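You operate a simulated robot arm through the tools that you are given. There is no shell and no other tool. Be economical: measure what you need, move in short steps, check, and stop when the job is done.

You run a simulated robot arm. Do the job below in one go: nothing can be reset, and whatever is moved stays where it is left.

## Task
Switch the loader to the hopper and draw it down to 2 litres.
Fine: TUBE valve shut, HOPPER valve open and left so; open the MIXER valve for the run and shut it after.

Only the result counts: the job must be done as asked and must still hold three seconds after the hand-in. Knocking over, shifting, dropping, spilling or breaking anything else fails it.

## Robot
A 6-joint arm with a two-finger gripper, on a carriage that runs on a rail from [-844, -3] to [1496, 5] (x, y) and turns from -119 to 214 degrees about z. Base frame: it is fixed where the carriage stands at the start and does not move with it; the origin is on the floor, on the carriage's upright axis, x ahead of it, y to its left, z up. Units: mm, degrees, N and s.
Its first joint turns from -166.0 to 166.0 degrees. Places, roughly: filter pot clamp [600, 600, 900]; hopper [-400, 600, 600]; hopper slider [-400, 600, 600]; hopper valve [700, 500, 600]; loader [700, 800, 600]; loader switch [800, 900, 1000]; mixer valve [900, 500, 600]; purple loader lever [800, 500, 400]; tube valve [600, 500, 600]. Payload 5 kg.
The tool frame sits at the grasp point between the pads (the TCP): z along the fingers, y along the line on which they close. The tips reach 30 mm beyond it. The gripper opens to 176 mm. The gripper's body begins 153 mm behind the TCP.
Orientation is that of the tool frame in the base frame, as a unit quaternion [x, y, z, w]. With the fingers straight down and closing along the base's y, the tool's x points along the base's -x, its y along +y and its z along -z.

## Interface
- The arm moves only by the tool step_arm. Its argument "targets" is a list of rows, each an object of numbers (a shift or turn left out is 0, a gripper value left out holds the last): "dx", "dy", "dz": the shift along the tool's x, y, z in mm; "rx", "ry", "rz": the turn, a rotation vector about the tool's x, y, z in degrees; "claw": the closure, from 0 (fully open) to 1 (shut). In form: [{"dx": .., "dy": .., "dz": .., "rx": .., "ry": .., "rz": .., "claw": ..}, ...]. A call has 1 to 20 rows; each row is the pose to reach, as a shift and turn from the pose commanded when the call began, along the tool's axes at that moment. Each row takes 0.2 s and may step no farther than 50 mm and 8.6 degrees from the row before; otherwise, or with a gripper value out of range, the whole call is refused. Where a pose cannot be reached the arm comes as near as it can. A force on the tool above 90 N (or 10 N above the force at the start of the call, whichever is more), or a blocked arm, ends the call early, and 0.2 s more pass. Each finger halts on what it meets, pressing with about 38 N; the grip force reading is that of the motor and also rises with nothing between the fingers. The clock runs only during rows and for 0.2 s after the last one: add rows that repeat a pose to give the fingers time. It gives the time, the measured TCP pose, the force on the tool (base axes), the opening and the grip force at its end, in the units of the frame above (readings bear some noise), with the torque about the TCP (base axes, N m) and any sound that the robot's microphone picked up.
- Cameras (640 x 400 px; columns grow to the right, rows downward): "scene" is now at [15.4, 264, 1565.2]; the picture's right is [0.82, -0.57, 0.00], its down [-0.50, -0.72, -0.49] and it looks along [0.28, 0.40, -0.87] (base axes); focal length 249 px, centre (320, 200). "wrist" rides on the gripper at [67, -9, -183] in the tool frame; the picture's right is [0.14, 0.99, 0.00], its down [-0.92, 0.13, -0.36] and it looks along [-0.36, 0.05, 0.93] (tool axes); focal length 251 px, centre (320, 200).
- capture(camera): a new picture of that camera. The clock stands still meanwhile.
- slide_trunk(by): slides the trunk up (or, below 0, down) by that many mm; the arm and the scene camera ride with it, the base frame stays. It gives what a move gives, with no picture.
- steer(legs): drives the robot by 1 to 6 legs, each [ahead, left, turn to the left] in mm, mm and degrees, along the robot's own axes; the way and the turn of a leg run together, so that a leg with both is an arc; at most 1500 mm and 180 degrees a leg. The arm and the cameras ride along, it lands a little off, and it stops where it bumps. It keeps to its track: a leg is cut to what the track allows. It gives what a move gives.
- aim_head(pan, tilt): turns the head with the scene camera to pan (to the left, within 120 degrees either way) and tilt (down, from -29 to 69), counted from straight ahead of the robot. It gives what a move gives.
- measure_at(camera, pixels): for up to 12 pixels [column, row] of the newest picture of that camera ("zoom" is the newest enlarged one), the place [x, y, z] in the base frame of the surface seen there, good to about 3 mm. The clock stands still meanwhile.
- enlarge(camera, box): a new picture of the part [left, top, right, bottom] of that camera's present view, enlarged. The clock stands still meanwhile.
- job_done(): hands the job in; it is judged then, once.

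Keep the steps short. Do not move on a guess: measure, check each grasp and each placing, and mend mistakes. In all there are 80 turns and 68 pictures (those below and enlarged ones count). Leave the gripper open and the arm clear of the work at the hand-in unless told otherwise, and finish with a single line.

The tools are called after "Request:" as name(argument=value, ...) on one line, values as JSON. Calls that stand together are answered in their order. step_arm: Moves the arm, as the interface text tells. Its arguments: {"type":"object","properties":{"targets":{"type":"array","items":{"type":"object","properties":{"dx":{"type":"number"},"dy":{"type":"number"},"dz":{"type":"number"},"rx":{"type":"number"},"ry":{"type":"number"},"rz":{"type":"number"},"claw":{"type":"number"}}}}},"required":["targets"]} The other tools are called the same way: slide_trunk (by) slides the trunk up or down; steer (legs) drives the base; aim_head (pan, tilt) turns the head that bears the scene camera; capture (camera) takes a picture; measure_at (camera, pixels) gives the place of the surface under pixels of a picture; enlarge (camera, box) takes an enlarged picture of a part of a camera's view; job_done () hands the job in.

At the start:

```text
time_s: 0.0
tool_pos: [587.9, 511.6, 1153.8]
tool_rot: [0.0, 1.0, 0.0, 0.0]
force: [-0.3, 0.1, -0.9]
moment: [0.05, -0.04, -0.01]
grip_width: 175.8
gripper_force: 0.0
trunk travel left (down, up): [-150.0, 200.0]
robot x, y, heading: [1.7, -0.1, 0.1]
head pan, tilt: [55.3, 60.8]
```

scene: 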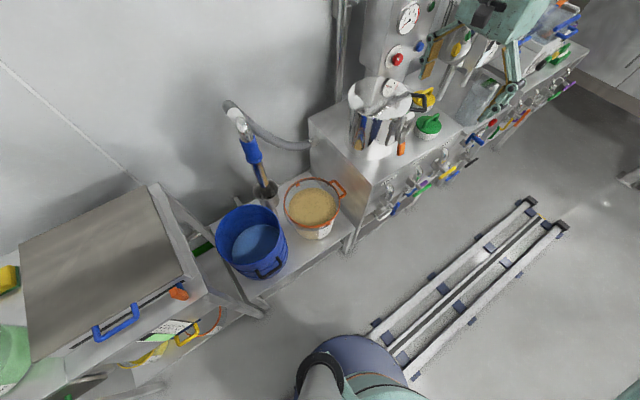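
wrist: 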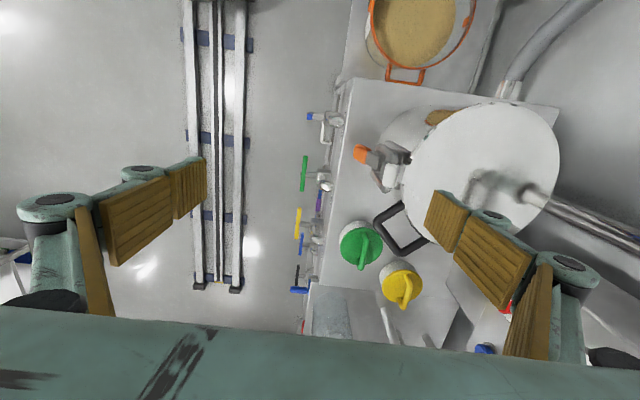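

I see the loader with a row of valves on its front (scene about 380-480, 140-220). First I enlarge that area and the hopper area.

Request:
enlarge(camera="scene", box=[340, 80, 500, 230])

Request:
enlarge(camera="wrist", box=[260, 70, 440, 340])

Request:
enlarge(camera="scene", box=[0, 180, 360, 400])

```text
2.67 times, centred on (420, 155) of scene
```

zoom: 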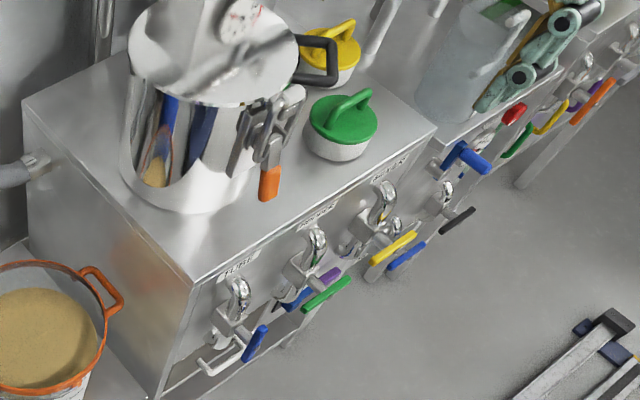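

```text
1.48 times, centred on (350, 205) of wrist
```

zoom: 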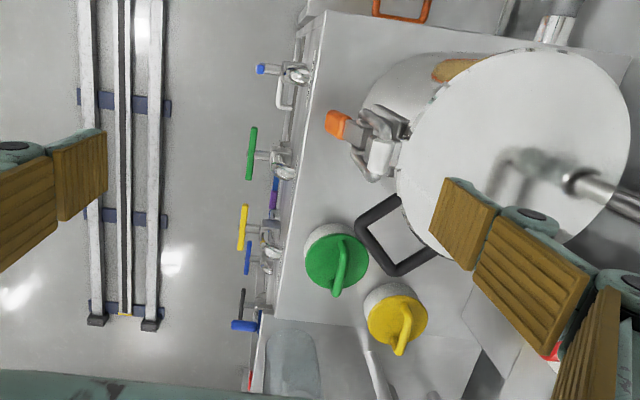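

```text
1.78 times, centred on (180, 290) of scene
```

zoom: 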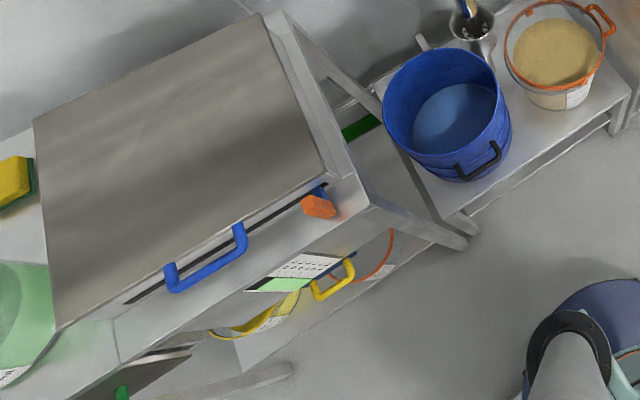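

I turn the head toward the loader and then look at the labels and gauges.

Request:
aim_head(pan=45, tilt=35)

Request:
capture(camera="scene")

```text
time_s: 0.9
tool_pos: [588.8, 510.9, 1153.3]
tool_rot: [0.0, 1.0, 0.0, 0.0]
force: [0.5, -0.1, 0.4]
moment: [0.01, -0.02, -0.01]
grip_width: 175.9
gripper_force: 0.1
trunk travel left (down, up): [-150.0, 200.0]
robot x, y, heading: [-1.9, -0.1, -0.1]
head pan, tilt: [45.0, 35.0]
```

```text
62 pictures are left
```

scene: 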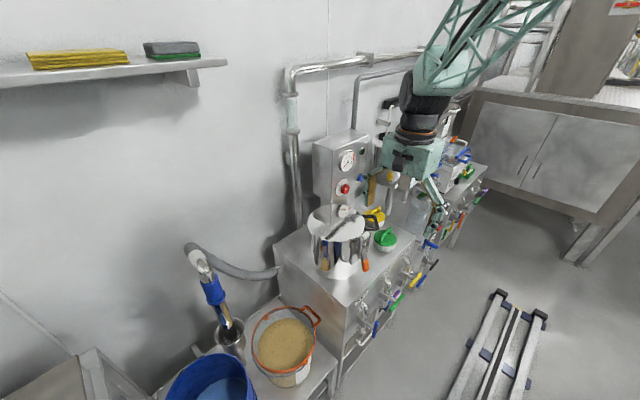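

The arm blocks the view of the loader. I lift it and draw it back (toward the robot) in steps.

Request:
step_arm(targets=[{"dz": -40}, {"dz": -80}, {"dz": -80, "dx": 30, "dy": -30}, {"dz": -80, "dx": 60, "dy": -60}, {"dz": -80, "dx": 90, "dy": -90}, {"dz": -80, "dx": 120, "dy": -120}, {"dz": -80, "dx": 150, "dy": -150}, {"dz": -80, "dx": 180, "dy": -180}, {"dz": -80, "dx": 210, "dy": -210}, {"dz": -80, "dx": 210, "dy": -250}, {"dz": -80, "dx": 210, "dy": -295}, {"dz": -80, "dx": 210, "dy": -340}, {"dz": -80, "dx": 210, "dy": -385}, {"dz": -80, "dx": 210, "dy": -430}, {"dz": -80, "dx": 210, "dy": -475}, {"dz": -80, "dx": 210, "dy": -520}])

Request:
capture(camera="scene")

```text
time_s: 4.3
tool_pos: [381.9, -9.8, 1232.7]
tool_rot: [-0.001, 1.0, 0.0, 0.0]
force: [0.2, 1.0, 0.0]
moment: [-0.11, -0.02, 0.0]
grip_width: 176.1
gripper_force: 0.1
trunk travel left (down, up): [-150.0, 200.0]
robot x, y, heading: [-0.7, 2.5, 0.2]
head pan, tilt: [45.0, 35.0]
```

```text
61 pictures are left
```

scene: 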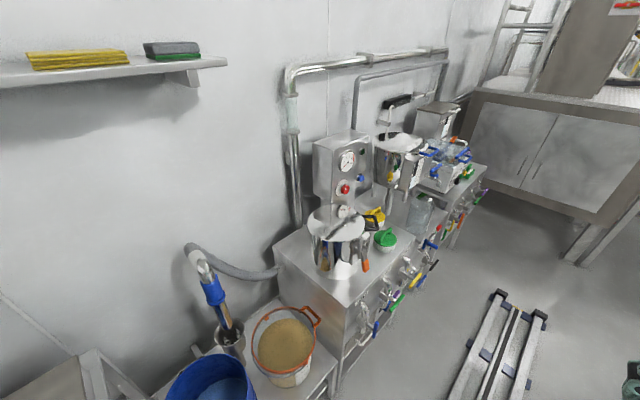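

The view is free. I drive along the rail to about x=700 and turn the head to look at the loader face on.

Request:
steer(legs=[[500, 0, 0]])

Request:
aim_head(pan=85, tilt=40)

Request:
capture(camera="scene")

```text
time_s: 7.3
tool_pos: [868.7, -10.2, 1231.9]
tool_rot: [0.004, 1.0, 0.001, 0.0]
force: [-0.4, -0.2, 0.6]
moment: [-0.02, 0.01, 0.01]
grip_width: 176.3
gripper_force: 0.0
trunk travel left (down, up): [-150.0, 200.0]
robot x, y, heading: [488.3, 1.7, -0.3]
head pan, tilt: [45.0, 35.0]
```

```text
time_s: 8.4
tool_pos: [868.2, -10.1, 1232.7]
tool_rot: [0.003, 1.0, 0.0, 0.0]
force: [0.6, 0.2, -0.8]
moment: [0.0, 0.0, -0.02]
grip_width: 176.0
gripper_force: 0.0
trunk travel left (down, up): [-150.0, 200.0]
robot x, y, heading: [485.8, 2.0, -0.2]
head pan, tilt: [85.0, 40.0]
```

```text
60 pictures are left
```

scene: 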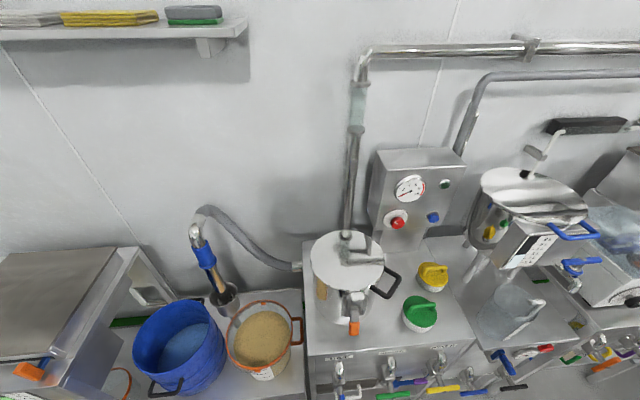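

Clear view. I enlarge the control panel and filter pot, the valve row, the thing at the right with a panel, and the table at the left.

Request:
enlarge(camera="scene", box=[300, 140, 480, 340])

Request:
enlarge(camera="scene", box=[300, 320, 560, 400])

Request:
enlarge(camera="scene", box=[460, 150, 640, 400])

Request:
aim_head(pan=70, tilt=60)

Request:
capture(camera="scene")

```text
2.00 times, centred on (390, 240) of scene
```

zoom: 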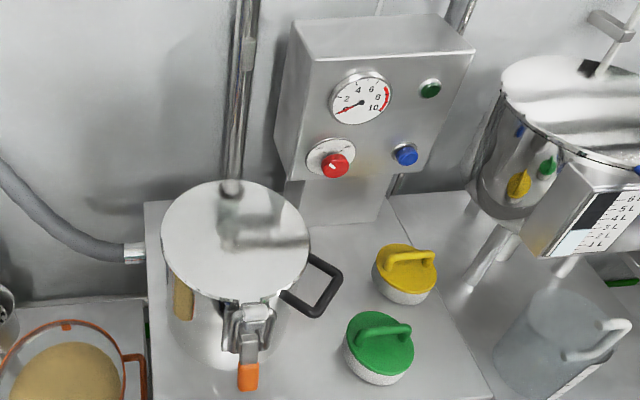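

```text
2.46 times, centred on (430, 360) of scene
```

zoom: 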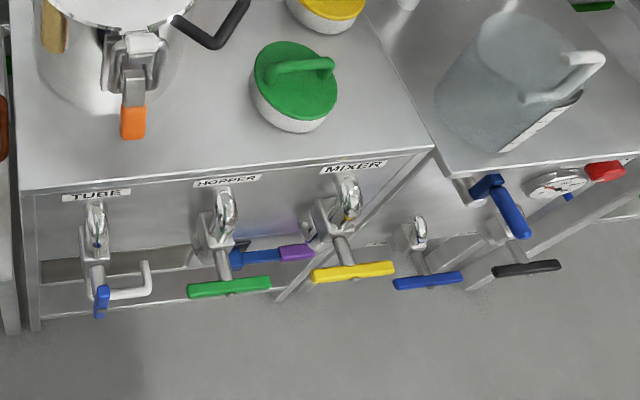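

```text
1.60 times, centred on (550, 275) of scene
```

zoom: 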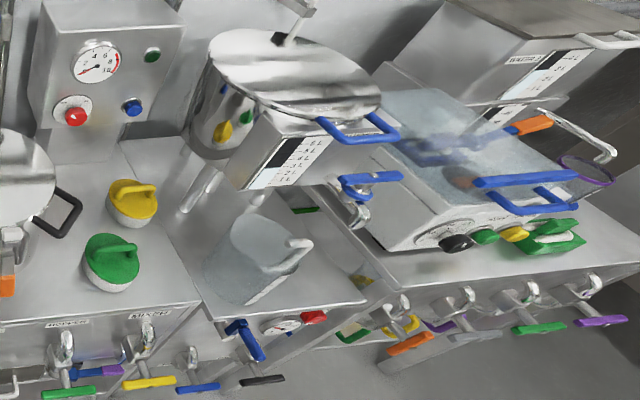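

```text
time_s: 9.2
tool_pos: [869.3, -9.9, 1232.0]
tool_rot: [0.003, 1.0, 0.0, 0.0]
force: [0.0, -0.3, -0.8]
moment: [-0.03, -0.02, -0.01]
grip_width: 175.9
gripper_force: 0.1
trunk travel left (down, up): [-150.0, 200.0]
robot x, y, heading: [487.8, -0.8, -0.2]
head pan, tilt: [70.0, 60.0]
```

```text
56 pictures are left
```

scene: 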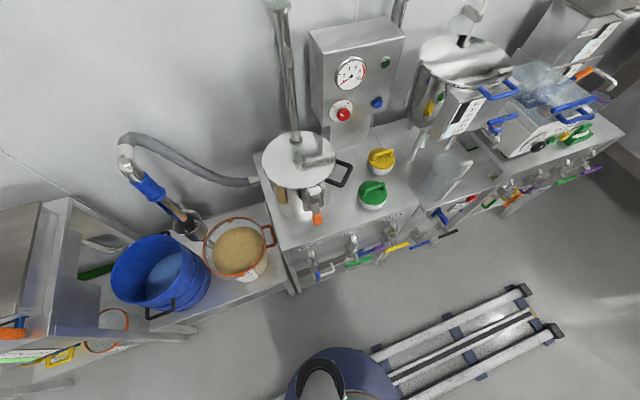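

Labels read TUBE (blue bar), HOPPER (green bar), MIXER (yellow bar). I enlarge the valves and clamp now, from this angle.

Request:
enlarge(camera="scene", box=[290, 190, 470, 290])

Request:
measure_at(camera="scene", pixels=[[318, 276], [346, 265], [371, 258], [384, 250], [408, 242], [318, 221], [344, 114], [376, 102], [351, 73], [386, 62], [283, 252], [420, 212]])

```text
3.56 times, centred on (380, 240) of scene
```

zoom: 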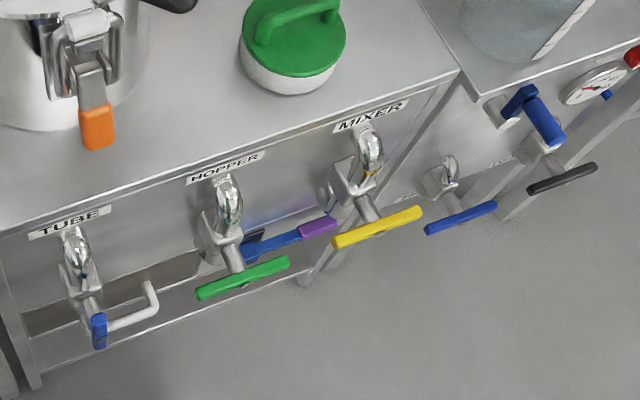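

```text
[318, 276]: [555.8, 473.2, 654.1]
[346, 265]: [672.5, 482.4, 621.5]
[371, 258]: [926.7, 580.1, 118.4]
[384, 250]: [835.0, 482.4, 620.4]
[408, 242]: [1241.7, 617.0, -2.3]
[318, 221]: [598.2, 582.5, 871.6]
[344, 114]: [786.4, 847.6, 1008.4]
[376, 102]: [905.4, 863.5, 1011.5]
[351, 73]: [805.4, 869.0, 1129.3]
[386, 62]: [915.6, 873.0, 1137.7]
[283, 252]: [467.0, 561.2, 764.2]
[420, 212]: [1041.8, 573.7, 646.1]
```

Request:
measure_at(camera="zoom", pixels=[[98, 320], [100, 342], [203, 293], [285, 264], [240, 282], [338, 240], [418, 212], [378, 228], [320, 225], [96, 408], [155, 300], [83, 290]])

Request:
aim_head(pan=75, tilt=25)

Request:
capture(camera="scene")

```text
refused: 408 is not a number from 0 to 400
```

```text
time_s: 10.2
tool_pos: [867.8, -8.6, 1233.0]
tool_rot: [0.002, 1.0, -0.001, 0.0]
force: [0.6, -0.7, -0.4]
moment: [-0.01, 0.02, 0.0]
grip_width: 175.8
gripper_force: 0.2
trunk travel left (down, up): [-150.0, 200.0]
robot x, y, heading: [488.1, -2.3, -0.3]
head pan, tilt: [75.0, 25.0]
```

```text
54 pictures are left
```

scene: 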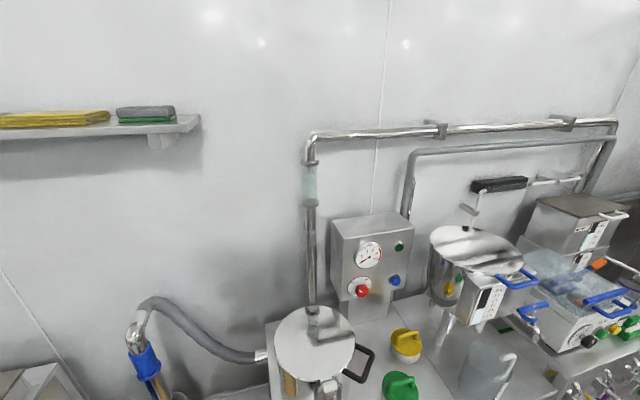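

Now look at the control panel closely and then swing to the hopper on the left.

Request:
enlarge(camera="scene", box=[320, 205, 430, 305])

Request:
aim_head(pan=120, tilt=38)

Request:
capture(camera="scene")

```text
4.00 times, centred on (375, 255) of scene
```

zoom: 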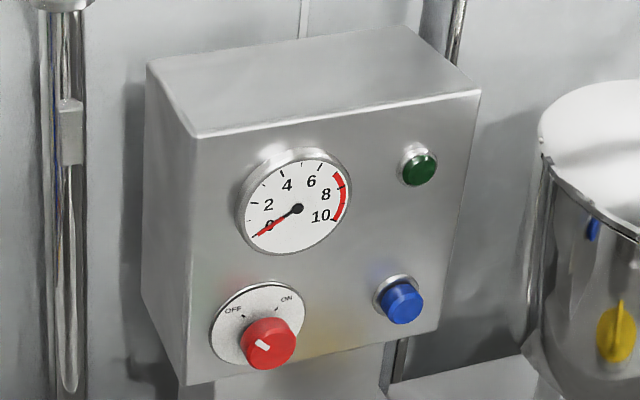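

```text
time_s: 11.3
tool_pos: [868.0, -9.1, 1234.3]
tool_rot: [0.003, 1.0, 0.0, 0.0]
force: [0.3, -0.3, 0.0]
moment: [-0.01, 0.02, 0.01]
grip_width: 176.2
gripper_force: 0.1
trunk travel left (down, up): [-150.0, 200.0]
robot x, y, heading: [488.6, 2.7, -0.4]
head pan, tilt: [120.0, 38.0]
```

```text
52 pictures are left
```

scene: 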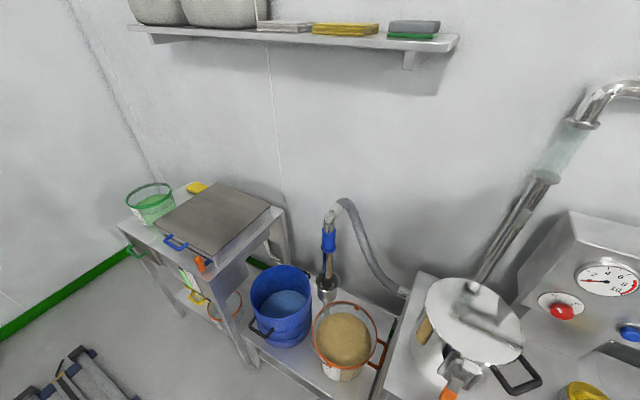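

Switch stands at OFF. I drive left to see the hopper from the front.

Request:
steer(legs=[[-880, 0, 0]])

Request:
aim_head(pan=92, tilt=58)

Request:
capture(camera="scene")

```text
time_s: 16.2
tool_pos: [-5.0, -13.2, 1233.3]
tool_rot: [0.003, 1.0, 0.0, 0.0]
force: [-0.1, 0.5, -0.8]
moment: [-0.02, -0.02, -0.01]
grip_width: 176.1
gripper_force: 0.0
trunk travel left (down, up): [-150.0, 200.0]
robot x, y, heading: [-386.2, -0.2, -0.5]
head pan, tilt: [120.0, 38.0]
```

```text
time_s: 17.1
tool_pos: [-4.7, -13.0, 1233.5]
tool_rot: [0.004, 1.0, 0.001, 0.001]
force: [0.0, 0.8, 0.2]
moment: [-0.02, 0.0, 0.04]
grip_width: 176.1
gripper_force: 0.1
trunk travel left (down, up): [-150.0, 200.0]
robot x, y, heading: [-387.5, 0.3, -0.4]
head pan, tilt: [92.0, 58.0]
```

```text
51 pictures are left
```

scene: 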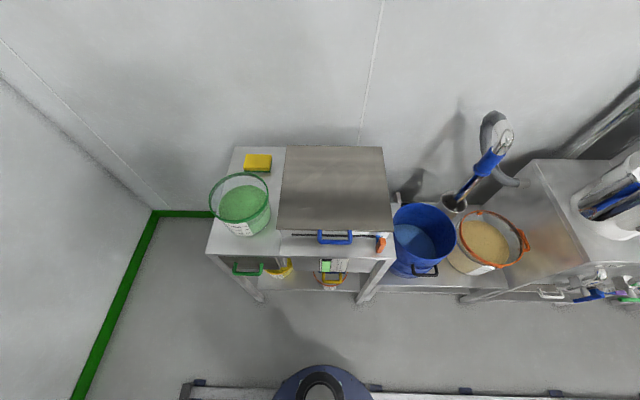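

Request:
enlarge(camera="scene", box=[205, 140, 405, 305])

Request:
enlarge(camera="scene", box=[300, 220, 400, 300])

```text
2.42 times, centred on (305, 222) of scene
```

zoom: 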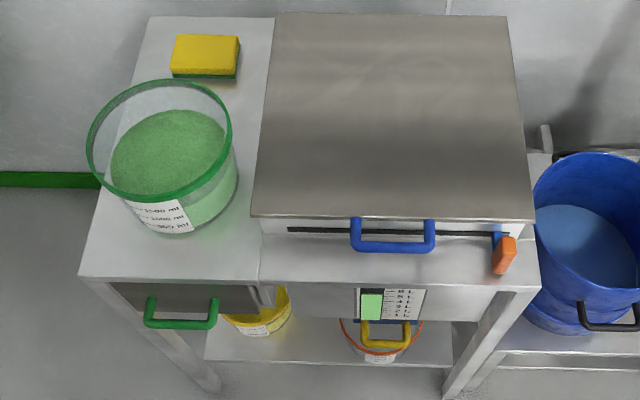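

```text
5.00 times, centred on (350, 260) of scene
```

zoom: 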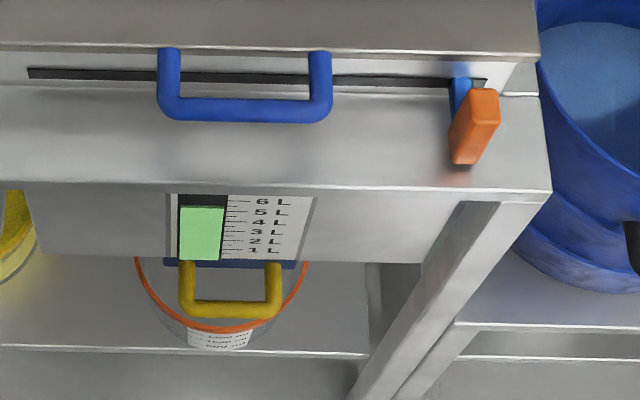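

Hopper gauge reads about 5.4 L; an orange knob stands at the right end of a long slot. I measure these and look with the head tilted differently.

Request:
measure_at(camera="zoom", pixels=[[470, 130], [480, 105], [458, 90], [35, 73], [400, 80], [245, 108], [230, 308], [270, 225], [200, 235], [520, 230], [200, 207], [200, 257]])

Request:
slide_trunk(by=-150)

Request:
aim_head(pan=90, tilt=48)

Request:
capture(camera="scene")

```text
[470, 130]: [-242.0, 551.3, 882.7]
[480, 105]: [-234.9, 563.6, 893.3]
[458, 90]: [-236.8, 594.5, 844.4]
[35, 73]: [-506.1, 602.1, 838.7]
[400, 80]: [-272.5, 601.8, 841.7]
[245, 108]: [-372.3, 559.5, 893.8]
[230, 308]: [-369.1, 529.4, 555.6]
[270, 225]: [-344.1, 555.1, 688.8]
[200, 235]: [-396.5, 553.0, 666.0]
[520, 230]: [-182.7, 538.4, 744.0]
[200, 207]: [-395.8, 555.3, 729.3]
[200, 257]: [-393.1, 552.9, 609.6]
```

```text
time_s: 18.9
tool_pos: [-4.7, -13.8, 1082.6]
tool_rot: [0.003, 1.0, 0.0, 0.0]
force: [-0.6, -0.3, 0.0]
moment: [0.0, -0.01, -0.05]
grip_width: 175.8
gripper_force: 0.0
trunk travel left (down, up): [0.0, 350.0]
robot x, y, heading: [-383.7, 0.9, -0.8]
head pan, tilt: [92.0, 58.0]
```

```text
time_s: 19.6
tool_pos: [-4.9, -13.3, 1083.9]
tool_rot: [0.003, 1.0, -0.001, 0.0]
force: [-0.2, 0.3, -0.4]
moment: [0.02, -0.02, 0.01]
grip_width: 176.1
gripper_force: 0.0
trunk travel left (down, up): [0.0, 350.0]
robot x, y, heading: [-387.7, 0.9, -0.4]
head pan, tilt: [90.0, 48.0]
```

```text
48 pictures are left
```

scene: 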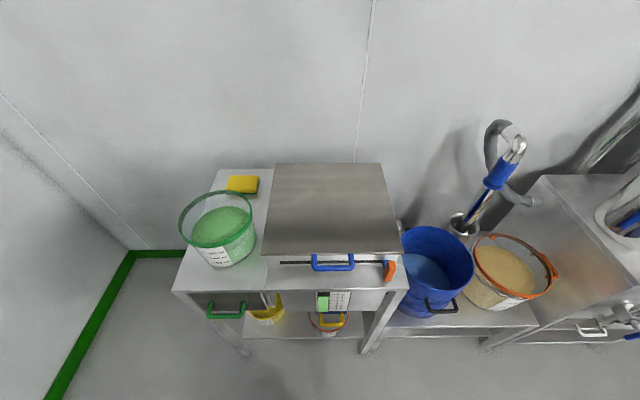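

Request:
enlarge(camera="scene", box=[260, 240, 410, 340])

Request:
aim_head(pan=85, tilt=69)

Request:
capture(camera="scene")

```text
4.00 times, centred on (335, 290) of scene
```

zoom: 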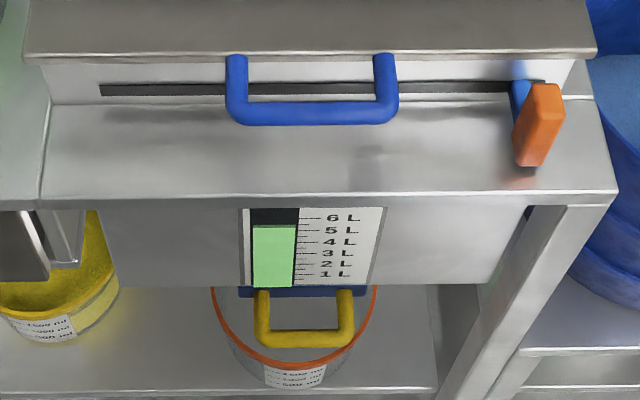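

```text
time_s: 20.4
tool_pos: [-4.8, -14.1, 1081.7]
tool_rot: [0.003, 1.0, 0.0, 0.0]
force: [0.4, 0.5, 0.1]
moment: [-0.02, 0.0, -0.04]
grip_width: 176.0
gripper_force: 0.1
trunk travel left (down, up): [0.0, 350.0]
robot x, y, heading: [-383.4, -5.3, -0.7]
head pan, tilt: [85.0, 68.8]
```

```text
46 pictures are left
```

scene: 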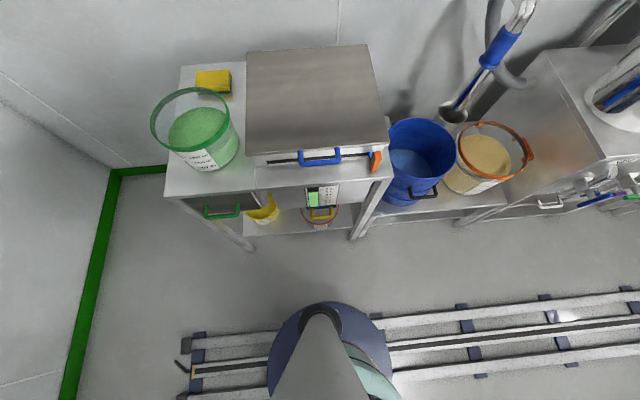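

The gauge now reads about 5.2 L (baseline). No touching of slider or bottom gate for now; first the valves. I drive to about x=450 and turn to face the loader, so the camera ends up left of the arm with the hopper in view.

Request:
steer(legs=[[850, 0, 0], [0, 0, 90]])

Request:
aim_head(pan=-30, tilt=45)

Request:
capture(camera="scene")

```text
time_s: 28.9
tool_pos: [481.4, 382.4, 1082.9]
tool_rot: [-0.689, 0.725, 0.0, 0.0]
force: [0.5, -1.0, -0.1]
moment: [0.04, 0.0, 0.0]
grip_width: 176.1
gripper_force: 0.1
trunk travel left (down, up): [0.0, 350.0]
robot x, y, heading: [451.7, 5.9, 87.1]
head pan, tilt: [85.0, 68.8]
```

```text
time_s: 30.8
tool_pos: [481.1, 383.6, 1081.4]
tool_rot: [-0.689, 0.725, 0.0, 0.0]
force: [-0.2, -0.2, 0.6]
moment: [0.04, 0.02, -0.01]
grip_width: 176.0
gripper_force: 0.0
trunk travel left (down, up): [0.0, 350.0]
robot x, y, heading: [453.4, -0.1, 87.2]
head pan, tilt: [-30.0, 45.0]
```

```text
45 pictures are left
```

scene: 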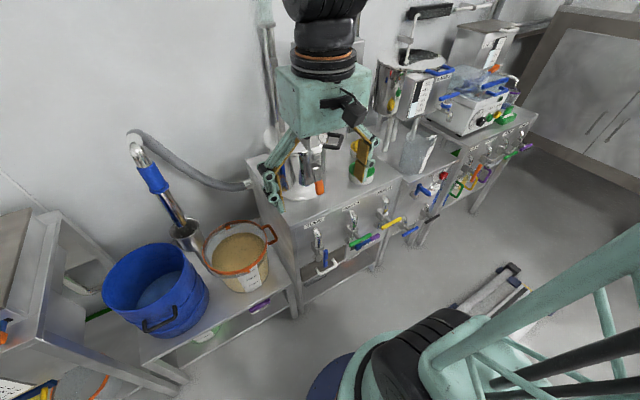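

Request:
enlarge(camera="scene", box=[285, 190, 445, 290])

```text
4.00 times, centred on (365, 240) of scene
```

zoom: 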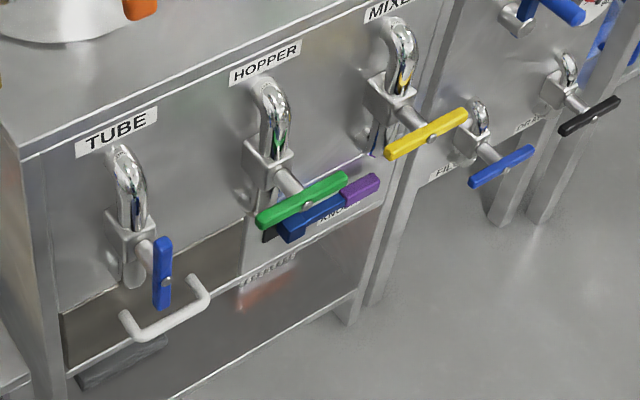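

Request:
measure_at(camera="zoom", pixels=[[163, 241], [163, 278], [163, 303], [263, 222], [308, 202], [344, 178], [392, 152], [432, 136], [463, 115], [285, 183], [406, 115], [128, 245]])

```text
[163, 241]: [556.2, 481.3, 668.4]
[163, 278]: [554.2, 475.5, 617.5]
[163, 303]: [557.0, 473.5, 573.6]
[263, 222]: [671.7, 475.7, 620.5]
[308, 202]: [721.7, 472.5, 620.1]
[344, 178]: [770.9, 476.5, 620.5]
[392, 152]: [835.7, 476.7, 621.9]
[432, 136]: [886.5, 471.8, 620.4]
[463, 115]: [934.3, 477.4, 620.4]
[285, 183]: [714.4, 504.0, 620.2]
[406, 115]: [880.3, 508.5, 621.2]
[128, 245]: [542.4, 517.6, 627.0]
```

Bars are 110 mm long on stems along y: centres TUBE (560,475,620) vertical, HOPPER (721,475,620) and MIXER (886,475,620) horizontal. Facing straight on I stand too close for a horizontal tool, so I shift to x≈200 and turn to about 45°.

Request:
steer(legs=[[-12, 250, 0], [0, 0, -42]])

Request:
aim_head(pan=0, tilt=45)

Request:
capture(camera="scene")

```text
time_s: 34.6
tool_pos: [478.7, 263.1, 1083.0]
tool_rot: [-0.381, 0.924, 0.0, 0.0]
force: [-0.5, -0.2, 0.0]
moment: [-0.02, -0.01, -0.02]
grip_width: 175.9
gripper_force: 0.0
trunk travel left (down, up): [0.0, 350.0]
robot x, y, heading: [202.0, 4.9, 44.9]
head pan, tilt: [-30.0, 45.0]
```

```text
time_s: 35.6
tool_pos: [478.9, 264.2, 1082.6]
tool_rot: [-0.382, 0.924, 0.0, 0.0]
force: [-0.1, -0.2, 1.3]
moment: [-0.02, 0.01, 0.02]
grip_width: 175.8
gripper_force: 0.0
trunk travel left (down, up): [0.0, 350.0]
robot x, y, heading: [204.7, 2.8, 44.9]
head pan, tilt: [0.0, 45.0]
```

```text
43 pictures are left
```

scene: 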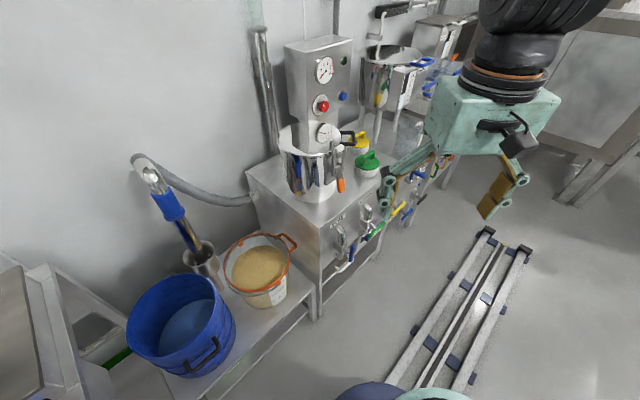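

Now I yaw the tool by 45° so it is square to the loader and move over (560, 370), high up.

Request:
step_arm(targets=[{"dx": -22, "dy": 3, "rz": -7.5}, {"dx": -44, "dy": 6, "rz": -15}, {"dx": -66, "dy": 9, "rz": -22.5}, {"dx": -88, "dy": 12, "rz": -30}, {"dx": -110, "dy": 15, "rz": -37.5}, {"dx": -133, "dy": 17, "rz": -45}])

Request:
step_arm(targets=[{"ry": -8.5}, {"ry": -17}, {"ry": -25}, {"ry": -33}, {"ry": -41}, {"ry": -49}, {"ry": -57}, {"ry": -65}, {"ry": -73}, {"ry": -81}, {"ry": -89, "claw": 0.5}, {"ry": -90, "claw": 0.6}])

Request:
capture(camera="scene")

```text
time_s: 37.0
tool_pos: [560.3, 369.6, 1083.4]
tool_rot: [-0.707, 0.708, 0.0, 0.0]
force: [-0.4, -0.8, -0.1]
moment: [0.15, -0.1, -0.03]
grip_width: 176.0
gripper_force: 0.1
trunk travel left (down, up): [0.0, 350.0]
robot x, y, heading: [205.2, 0.4, 44.9]
head pan, tilt: [0.0, 45.0]
```

```text
time_s: 39.6
tool_pos: [648.6, 375.4, 1130.5]
tool_rot: [-0.503, 0.502, 0.503, 0.492]
force: [-1.3, 0.3, 0.9]
moment: [-0.15, 0.04, -0.15]
grip_width: 84.7
gripper_force: 0.5
out of reach, approached as far as the arm can: row 7, 8, 9, 10, 11, 12
trunk travel left (down, up): [0.0, 350.0]
robot x, y, heading: [201.4, -5.6, 44.9]
head pan, tilt: [0.0, 45.0]
```

```text
42 pictures are left
```

scene: 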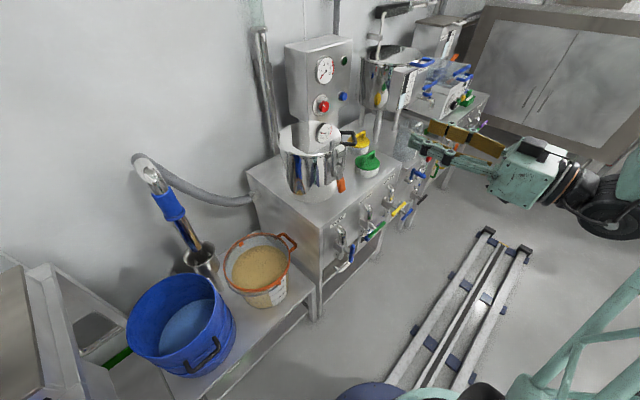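

The arm cannot fold that close (it stopped at x=648). I shift the carriage 100 mm farther left so all three valves are in comfortable reach.

Request:
steer(legs=[[-71, 71, 0]])

Request:
step_arm(targets=[{"dz": 0}])

```text
time_s: 40.7
tool_pos: [553.4, 375.9, 1128.5]
tool_rot: [0.503, -0.502, -0.503, -0.491]
force: [-0.7, 0.8, -0.3]
moment: [0.07, -0.02, 0.08]
grip_width: 70.3
gripper_force: 0.0
trunk travel left (down, up): [0.0, 350.0]
robot x, y, heading: [108.3, 0.1, 45.0]
head pan, tilt: [0.0, 45.0]
```

```text
time_s: 41.1
tool_pos: [553.0, 376.6, 1129.0]
tool_rot: [0.503, -0.502, -0.503, -0.491]
force: [-0.1, -0.6, 0.1]
moment: [-0.01, 0.02, 0.01]
grip_width: 70.3
gripper_force: 0.1
trunk travel left (down, up): [0.0, 350.0]
robot x, y, heading: [106.9, 1.2, 45.0]
head pan, tilt: [0.0, 45.0]
```

Pose is held now: tool x = down, y = -X, z = +Y. I descend in front of the TUBE bar to z≈620.

Request:
step_arm(targets=[{"dx": 45, "dy": -7}, {"dx": 90, "dy": -7}, {"dx": 135, "dy": -7}, {"dx": 180, "dy": -7}, {"dx": 225, "dy": -7}, {"dx": 270, "dy": -7}, {"dx": 315, "dy": -7}, {"dx": 360, "dy": -7}, {"dx": 405, "dy": -7}, {"dx": 450, "dy": -7}, {"dx": 490, "dy": -7}, {"dx": 509, "dy": -7}])

Request:
capture(camera="wrist")

Request:
capture(camera="scene")

```text
time_s: 43.7
tool_pos: [766.1, 381.8, 659.8]
tool_rot: [-0.499, 0.519, 0.551, 0.422]
force: [-0.1, 0.3, 1.9]
moment: [-0.25, -0.07, -0.1]
grip_width: 70.3
gripper_force: 0.1
out of reach, approached as far as the arm can: row 1, 2, 3, 4, 5, 6, 7, 8, 9, 10, 11, 12
trunk travel left (down, up): [0.0, 350.0]
robot x, y, heading: [104.8, -1.1, 45.1]
head pan, tilt: [0.0, 45.0]
```

```text
41 pictures are left
```

wrist: 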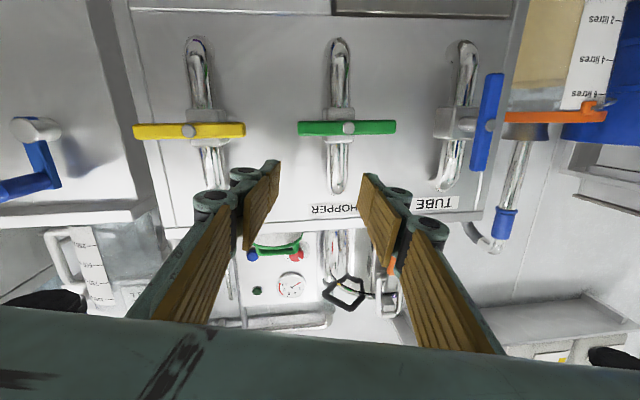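

```text
40 pictures are left
```

scene: 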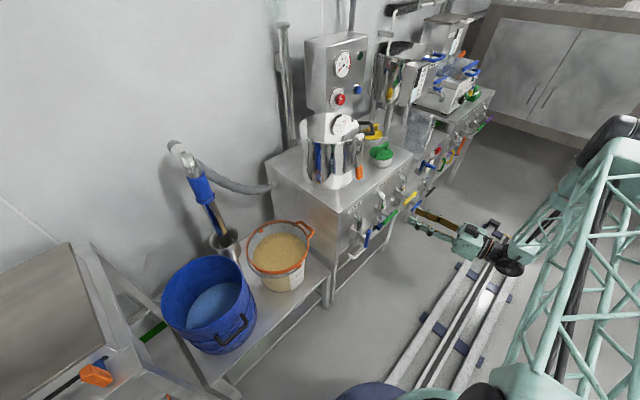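

The arm has a minimum reach of about 660 mm when low; the wrist view shows all three bars clearly. I shift the carriage 225 mm left so that the tool comes in front of TUBE.

Request:
steer(legs=[[-159, 159, 0]])

Request:
step_arm(targets=[{"dz": 0}])

```text
time_s: 45.4
tool_pos: [544.6, 380.6, 659.6]
tool_rot: [-0.498, 0.519, 0.552, 0.422]
force: [-0.1, 0.2, 0.2]
moment: [0.04, 0.03, 0.01]
grip_width: 70.4
gripper_force: 0.0
trunk travel left (down, up): [0.0, 350.0]
robot x, y, heading: [-119.7, -0.3, 44.9]
head pan, tilt: [0.0, 45.0]
```

```text
time_s: 45.8
tool_pos: [544.5, 379.5, 658.2]
tool_rot: [-0.499, 0.518, 0.552, 0.422]
force: [0.4, 0.7, -0.2]
moment: [-0.02, 0.01, -0.01]
grip_width: 70.4
gripper_force: 0.1
trunk travel left (down, up): [0.0, 350.0]
robot x, y, heading: [-116.6, -1.5, 44.8]
head pan, tilt: [0.0, 45.0]
```

I straighten the tool and centre it before the TUBE bar at (560, 385, 620).

Request:
step_arm(targets=[{"dx": 17, "dy": -11, "dz": 2, "rx": 3.2, "ry": -1.2, "rz": -4.3}, {"dx": 35, "dy": -21.5, "dz": 4.5, "rx": 6.36, "ry": -2.46, "rz": -8.54}, {"dx": 35, "dy": -21.5, "dz": 4.5, "rx": 6.36, "ry": -2.46, "rz": -8.54}])

Request:
capture(camera="wrist")

```text
time_s: 46.6
tool_pos: [628.0, 388.6, 628.0]
tool_rot: [-0.496, 0.506, 0.516, 0.481]
force: [-0.2, -0.7, -0.7]
moment: [0.04, 0.01, -0.09]
grip_width: 70.4
gripper_force: 0.0
out of reach, approached as far as the arm can: row 1, 2, 3
trunk travel left (down, up): [0.0, 350.0]
robot x, y, heading: [-116.7, 2.5, 44.9]
head pan, tilt: [0.0, 45.0]
```

```text
39 pictures are left
```

wrist: 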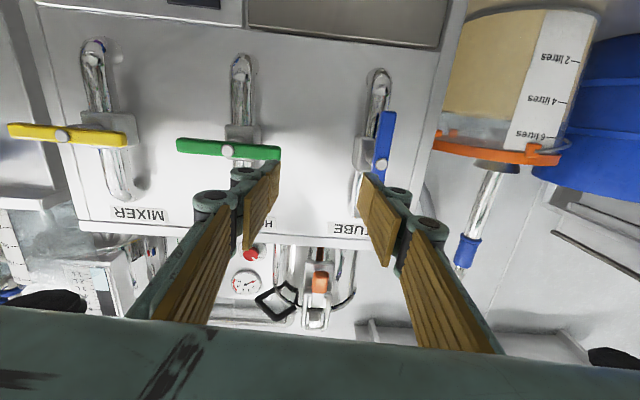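

Limits seem to come from the arm's height. I raise the trunk by 200 mm and ask for the same place again with the arm lowered.

Request:
slide_trunk(by=200)

Request:
step_arm(targets=[{"dx": 40, "dy": 16}, {"dx": 80, "dy": 32}, {"dx": 120, "dy": 48}, {"dx": 160, "dy": 64}, {"dx": 200, "dy": 67}, {"dx": 203, "dy": 67}])

```text
time_s: 48.8
tool_pos: [628.1, 389.4, 824.8]
tool_rot: [-0.497, 0.506, 0.516, 0.481]
force: [0.5, -0.3, -1.6]
moment: [0.05, 0.02, 0.01]
grip_width: 70.2
gripper_force: 0.1
trunk travel left (down, up): [-200.0, 150.0]
robot x, y, heading: [-112.6, -1.9, 45.0]
head pan, tilt: [0.0, 45.0]
```

```text
time_s: 50.2
tool_pos: [594.5, 388.0, 613.1]
tool_rot: [-0.495, 0.505, 0.529, 0.47]
force: [-0.3, -0.2, 0.1]
moment: [0.02, 0.06, 0.01]
grip_width: 70.1
gripper_force: 0.1
out of reach, approached as far as the arm can: row 1, 2, 3, 4, 5, 6
trunk travel left (down, up): [-200.0, 150.0]
robot x, y, heading: [-117.8, -0.6, 45.0]
head pan, tilt: [0.0, 45.0]
```

Still needs about 730 mm of x-distance; I simply shift the carriage 60 mm more to the left, then realign.

Request:
steer(legs=[[-50, 50, 0]])

Request:
step_arm(targets=[{"dz": 0}])

```text
time_s: 51.2
tool_pos: [523.4, 390.2, 613.8]
tool_rot: [-0.495, 0.505, 0.528, 0.47]
force: [0.0, -0.4, -0.3]
moment: [0.05, -0.02, 0.01]
grip_width: 70.3
gripper_force: 0.2
trunk travel left (down, up): [-200.0, 150.0]
robot x, y, heading: [-188.2, -2.2, 44.8]
head pan, tilt: [0.0, 45.0]
```

```text
time_s: 51.6
tool_pos: [524.8, 390.1, 614.2]
tool_rot: [-0.495, 0.505, 0.528, 0.471]
force: [-0.6, -0.2, 0.0]
moment: [0.02, -0.03, 0.02]
grip_width: 70.6
gripper_force: 0.1
trunk travel left (down, up): [-200.0, 150.0]
robot x, y, heading: [-187.4, -0.1, 45.0]
head pan, tilt: [0.0, 45.0]
```

Request:
step_arm(targets=[{"dx": -8.4, "dy": -34.5, "dz": -1.6, "rx": 2.7, "rz": -3.8}, {"dx": -8.4, "dy": -34.5, "dz": -1.6, "rx": 2.7, "rz": -3.8}])

Request:
capture(camera="wrist")

```text
time_s: 52.2
tool_pos: [566.5, 390.0, 618.3]
tool_rot: [-0.5, 0.5, 0.504, 0.496]
force: [0.3, 1.0, -1.3]
moment: [0.0, -0.03, 0.0]
grip_width: 70.5
gripper_force: 0.1
out of reach, approached as far as the arm can: row 1, 2
trunk travel left (down, up): [-200.0, 150.0]
robot x, y, heading: [-186.4, -3.8, 45.2]
head pan, tilt: [0.0, 45.0]
```

```text
38 pictures are left
```

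wrist: 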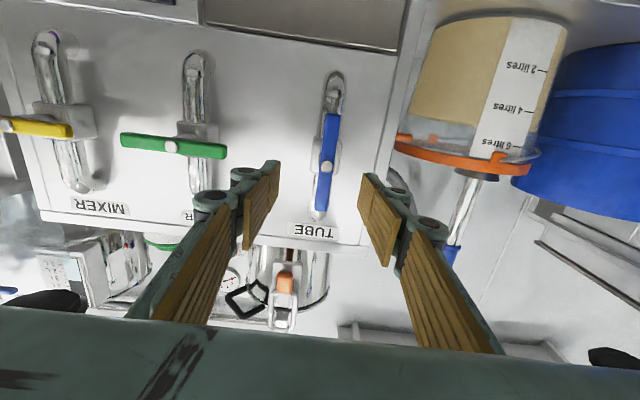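

The blue bar sits between the fingers. I measure its centre from the wrist picture.

Request:
measure_at(camera="wrist", pixels=[[327, 166], [331, 120], [323, 205], [172, 145], [35, 126]])

```text
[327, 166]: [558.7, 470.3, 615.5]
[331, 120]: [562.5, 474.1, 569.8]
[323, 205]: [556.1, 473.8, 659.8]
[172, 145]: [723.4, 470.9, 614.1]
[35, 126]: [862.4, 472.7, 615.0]
```

Centre is (559, 471, 617). I shift 7 mm left and advance to y≈466, fingers either side, then close.

Request:
step_arm(targets=[{"dy": 7, "dz": 25}, {"dy": 7, "dz": 50}, {"dy": 7, "dz": 76}, {"dy": 7, "dz": 76}])

Request:
capture(camera="wrist")

```text
time_s: 53.2
tool_pos: [562.0, 464.4, 615.7]
tool_rot: [-0.5, 0.501, 0.502, 0.497]
force: [0.0, 0.2, -0.3]
moment: [-0.01, 0.01, -0.03]
grip_width: 70.4
gripper_force: 0.1
out of reach, approached as far as the arm can: row 1
trunk travel left (down, up): [-200.0, 150.0]
robot x, y, heading: [-189.1, 2.8, 44.9]
head pan, tilt: [0.0, 45.0]
```

```text
37 pictures are left
```

wrist: 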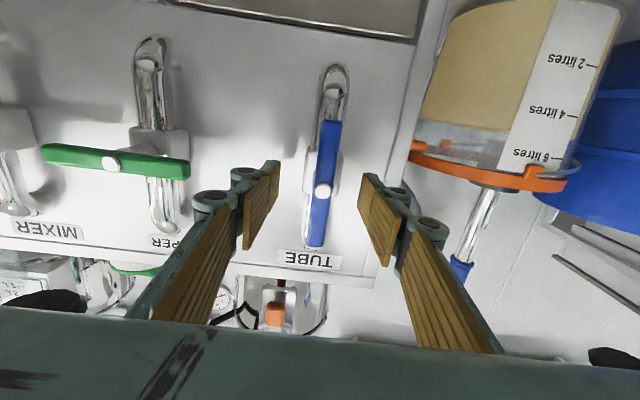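

Request:
step_arm(targets=[{"dy": 2.5, "claw": 0.6}, {"dy": 2.5, "claw": 0.8}, {"dy": 2.5, "claw": 1}, {"dy": 2.5, "claw": 1}, {"dy": 2.5, "claw": 1}])

```text
time_s: 54.4
tool_pos: [560.1, 465.2, 616.3]
tool_rot: [-0.5, 0.501, 0.503, 0.496]
force: [-2.4, -0.7, 0.9]
moment: [0.04, 0.02, 0.1]
grip_width: 19.3
gripper_force: 44.9
trunk travel left (down, up): [-200.0, 150.0]
robot x, y, heading: [-186.0, -2.4, 45.1]
head pan, tilt: [0.0, 45.0]
```

Gripped at 19 mm. I try a small clockwise turn (rz +8, then +16) and read the moment.

Request:
step_arm(targets=[{"rz": 8}, {"rz": 16}])

```text
time_s: 55.0
tool_pos: [559.7, 464.7, 617.0]
tool_rot: [-0.425, 0.567, 0.564, 0.425]
force: [7.8, 2.6, -12.2]
moment: [-0.86, -0.07, -0.05]
grip_width: 19.2
gripper_force: 44.7
trunk travel left (down, up): [-200.0, 150.0]
robot x, y, heading: [-187.8, 1.5, 45.0]
head pan, tilt: [0.0, 45.0]
```

Turns easily without a stop. I go on clockwise.

Request:
step_arm(targets=[{"rz": 8}, {"rz": 16}, {"rz": 24}, {"rz": 32}])

Request:
capture(camera="wrist")

```text
time_s: 56.0
tool_pos: [561.8, 465.6, 615.9]
tool_rot: [-0.251, 0.663, 0.659, 0.252]
force: [33.5, 8.0, -34.0]
moment: [-1.32, -0.11, -0.42]
grip_width: 19.4
gripper_force: 45.0
trunk travel left (down, up): [-200.0, 150.0]
robot x, y, heading: [-186.8, -2.6, 44.8]
head pan, tilt: [0.0, 45.0]
```

```text
36 pictures are left
```

wrist: 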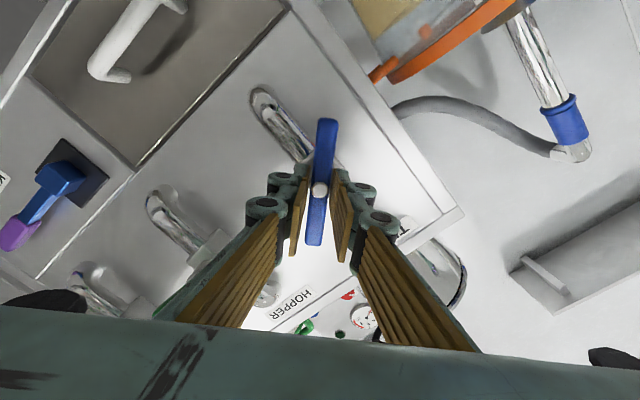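

The bar follows (about 48° turned), but a sideways force of 48 N builds up along the closing axis; I relieve it with dy −4 and go on to 90°.

Request:
step_arm(targets=[{"dy": -4}, {"dy": -4, "rz": 7}, {"dy": -4, "rz": 14}, {"dy": -4, "rz": 21}])

```text
time_s: 57.0
tool_pos: [561.8, 464.1, 614.8]
tool_rot: [-0.127, 0.696, 0.695, 0.128]
force: [10.4, -8.7, -3.4]
moment: [-0.21, -0.04, 0.09]
grip_width: 19.1
gripper_force: 45.1
trunk travel left (down, up): [-200.0, 150.0]
robot x, y, heading: [-186.0, 3.0, 44.9]
head pan, tilt: [0.0, 45.0]
```

Request:
step_arm(targets=[{"rz": 7}, {"rz": 14}, {"rz": 21}, {"rz": 23}])

Request:
capture(camera="wrist")

```text
time_s: 58.0
tool_pos: [561.7, 465.1, 615.1]
tool_rot: [0.013, 0.707, 0.707, -0.014]
force: [7.1, -13.9, 2.3]
moment: [0.07, -0.08, -0.3]
grip_width: 19.2
gripper_force: 45.1
trunk travel left (down, up): [-200.0, 150.0]
robot x, y, heading: [-184.4, -1.5, 44.6]
head pan, tilt: [0.0, 45.0]
```

```text
35 pictures are left
```

wrist: 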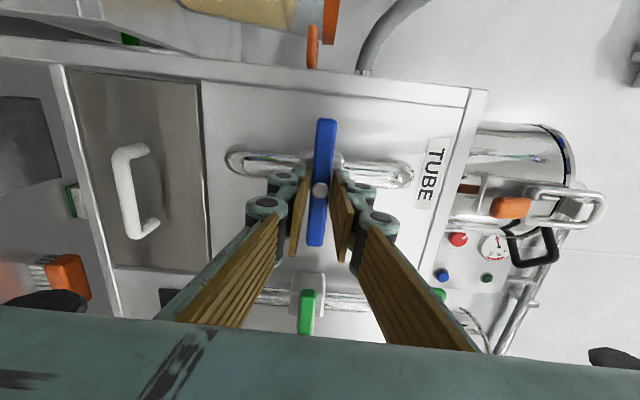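

TUBE is now crosswise to its pipe (shut). I release, keep fingers partly open, and back out 90 mm.

Request:
step_arm(targets=[{"claw": 0.8}, {"claw": 0.6}, {"claw": 0.6}, {"dz": -30, "rz": -2}, {"dz": -60, "rz": -2}, {"dz": -90, "rz": -2}])

Request:
steer(legs=[[116, -116, 0]])

Request:
step_arm(targets=[{"dz": 0}])

Request:
capture(camera="wrist")

```text
time_s: 59.4
tool_pos: [561.8, 375.3, 615.6]
tool_rot: [0.0, 0.708, 0.706, -0.001]
force: [-0.5, 0.4, -0.3]
moment: [0.05, -0.02, -0.02]
grip_width: 70.5
gripper_force: 0.0
trunk travel left (down, up): [-200.0, 150.0]
robot x, y, heading: [-190.5, 0.7, 44.8]
head pan, tilt: [0.0, 45.0]
```

```text
time_s: 60.8
tool_pos: [721.1, 379.1, 615.3]
tool_rot: [0.0, 0.708, 0.706, -0.002]
force: [-0.4, 0.4, -0.1]
moment: [-0.03, 0.0, -0.02]
grip_width: 70.3
gripper_force: 0.2
trunk travel left (down, up): [-200.0, 150.0]
robot x, y, heading: [-32.3, -0.7, 45.3]
head pan, tilt: [0.0, 45.0]
```

```text
time_s: 61.2
tool_pos: [722.2, 379.5, 615.5]
tool_rot: [-0.001, 0.708, 0.707, -0.002]
force: [0.2, -0.2, 0.3]
moment: [0.01, 0.01, -0.01]
grip_width: 70.5
gripper_force: 0.0
trunk travel left (down, up): [-200.0, 150.0]
robot x, y, heading: [-27.4, 2.6, 45.5]
head pan, tilt: [0.0, 45.0]
```

```text
34 pictures are left
```

wrist: 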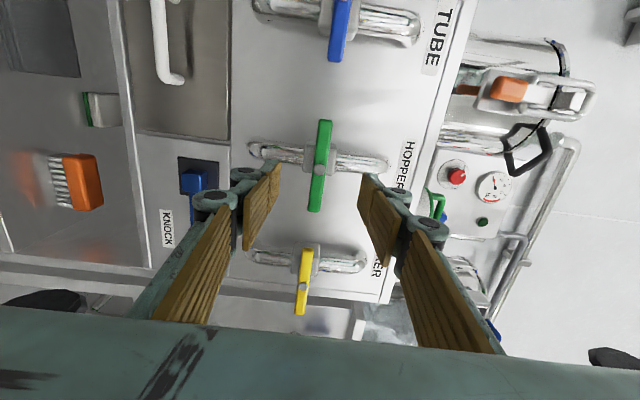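

HOPPER bar is centred. I advance 86 mm and close on it.

Request:
step_arm(targets=[{"dz": 30}, {"dz": 60}, {"dz": 86}, {"dz": 86, "claw": 0.8}, {"dz": 86, "claw": 1}, {"dz": 86, "claw": 1}, {"dz": 86, "claw": 1}])

Request:
step_arm(targets=[{"rz": -8}, {"rz": -16}])

```text
time_s: 62.8
tool_pos: [721.3, 468.2, 615.3]
tool_rot: [0.0, 0.708, 0.706, -0.003]
force: [5.8, 5.5, -15.1]
moment: [-0.41, 0.03, -0.45]
grip_width: 19.4
gripper_force: 45.6
trunk travel left (down, up): [-200.0, 150.0]
robot x, y, heading: [-26.8, 1.7, 45.5]
head pan, tilt: [0.0, 45.0]
```

```text
time_s: 63.4
tool_pos: [721.4, 466.7, 613.8]
tool_rot: [-0.099, 0.701, 0.7, 0.096]
force: [12.5, 15.4, -22.3]
moment: [-0.47, 0.09, -0.76]
grip_width: 19.2
gripper_force: 44.6
trunk travel left (down, up): [-200.0, 150.0]
robot x, y, heading: [-27.8, -2.5, 45.3]
head pan, tilt: [0.0, 45.0]
```

It turns. I go on counter-clockwise with a little relief.

Request:
step_arm(targets=[{"dy": -1.5, "rz": -7}, {"dy": -2, "rz": -15}, {"dy": -2, "rz": -23}, {"dy": -2, "rz": -31}])

```text
time_s: 64.4
tool_pos: [721.7, 466.8, 612.3]
tool_rot: [-0.284, 0.649, 0.648, 0.279]
force: [23.2, 26.0, -20.4]
moment: [-0.27, 0.08, -0.77]
grip_width: 19.1
gripper_force: 45.5
trunk travel left (down, up): [-200.0, 150.0]
robot x, y, heading: [-27.9, -2.8, 45.2]
head pan, tilt: [0.0, 45.0]
```

Request:
step_arm(targets=[{"dy": -3, "dz": 2}, {"dy": -3, "dz": 2, "rz": -8}, {"dy": -3, "dz": 2, "rz": -16}, {"dy": -3, "dz": 2, "rz": -24}])

```text
time_s: 65.4
tool_pos: [722.9, 466.1, 611.8]
tool_rot: [-0.412, 0.575, 0.576, 0.408]
force: [3.5, -4.2, 0.1]
moment: [0.61, 0.02, -0.3]
grip_width: 19.2
gripper_force: 44.4
trunk travel left (down, up): [-200.0, 150.0]
robot x, y, heading: [-24.8, 3.9, 45.1]
head pan, tilt: [0.0, 45.0]
```

Request:
step_arm(targets=[{"rz": -7}, {"rz": -14}, {"rz": -20}, {"rz": -21}])

Request:
capture(camera="wrist")

```text
time_s: 66.4
tool_pos: [724.1, 468.9, 609.3]
tool_rot: [0.51, -0.49, -0.497, -0.503]
force: [-39.7, -33.5, 15.6]
moment: [0.74, -0.13, 1.2]
grip_width: 19.5
gripper_force: 45.3
out of reach, approached as far as the arm can: row 4
trunk travel left (down, up): [-200.0, 150.0]
robot x, y, heading: [-26.5, 2.2, 45.3]
head pan, tilt: [0.0, 45.0]
```

```text
33 pictures are left
```

wrist: 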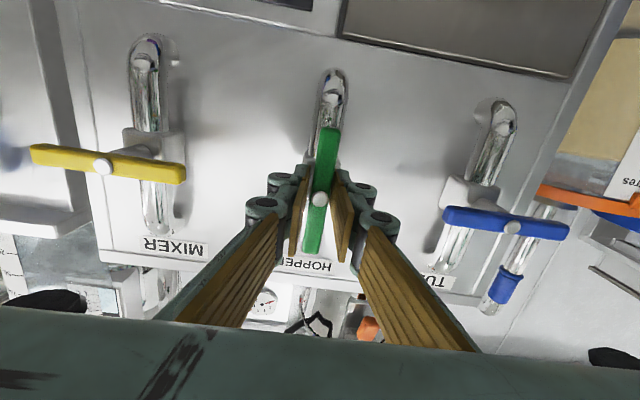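

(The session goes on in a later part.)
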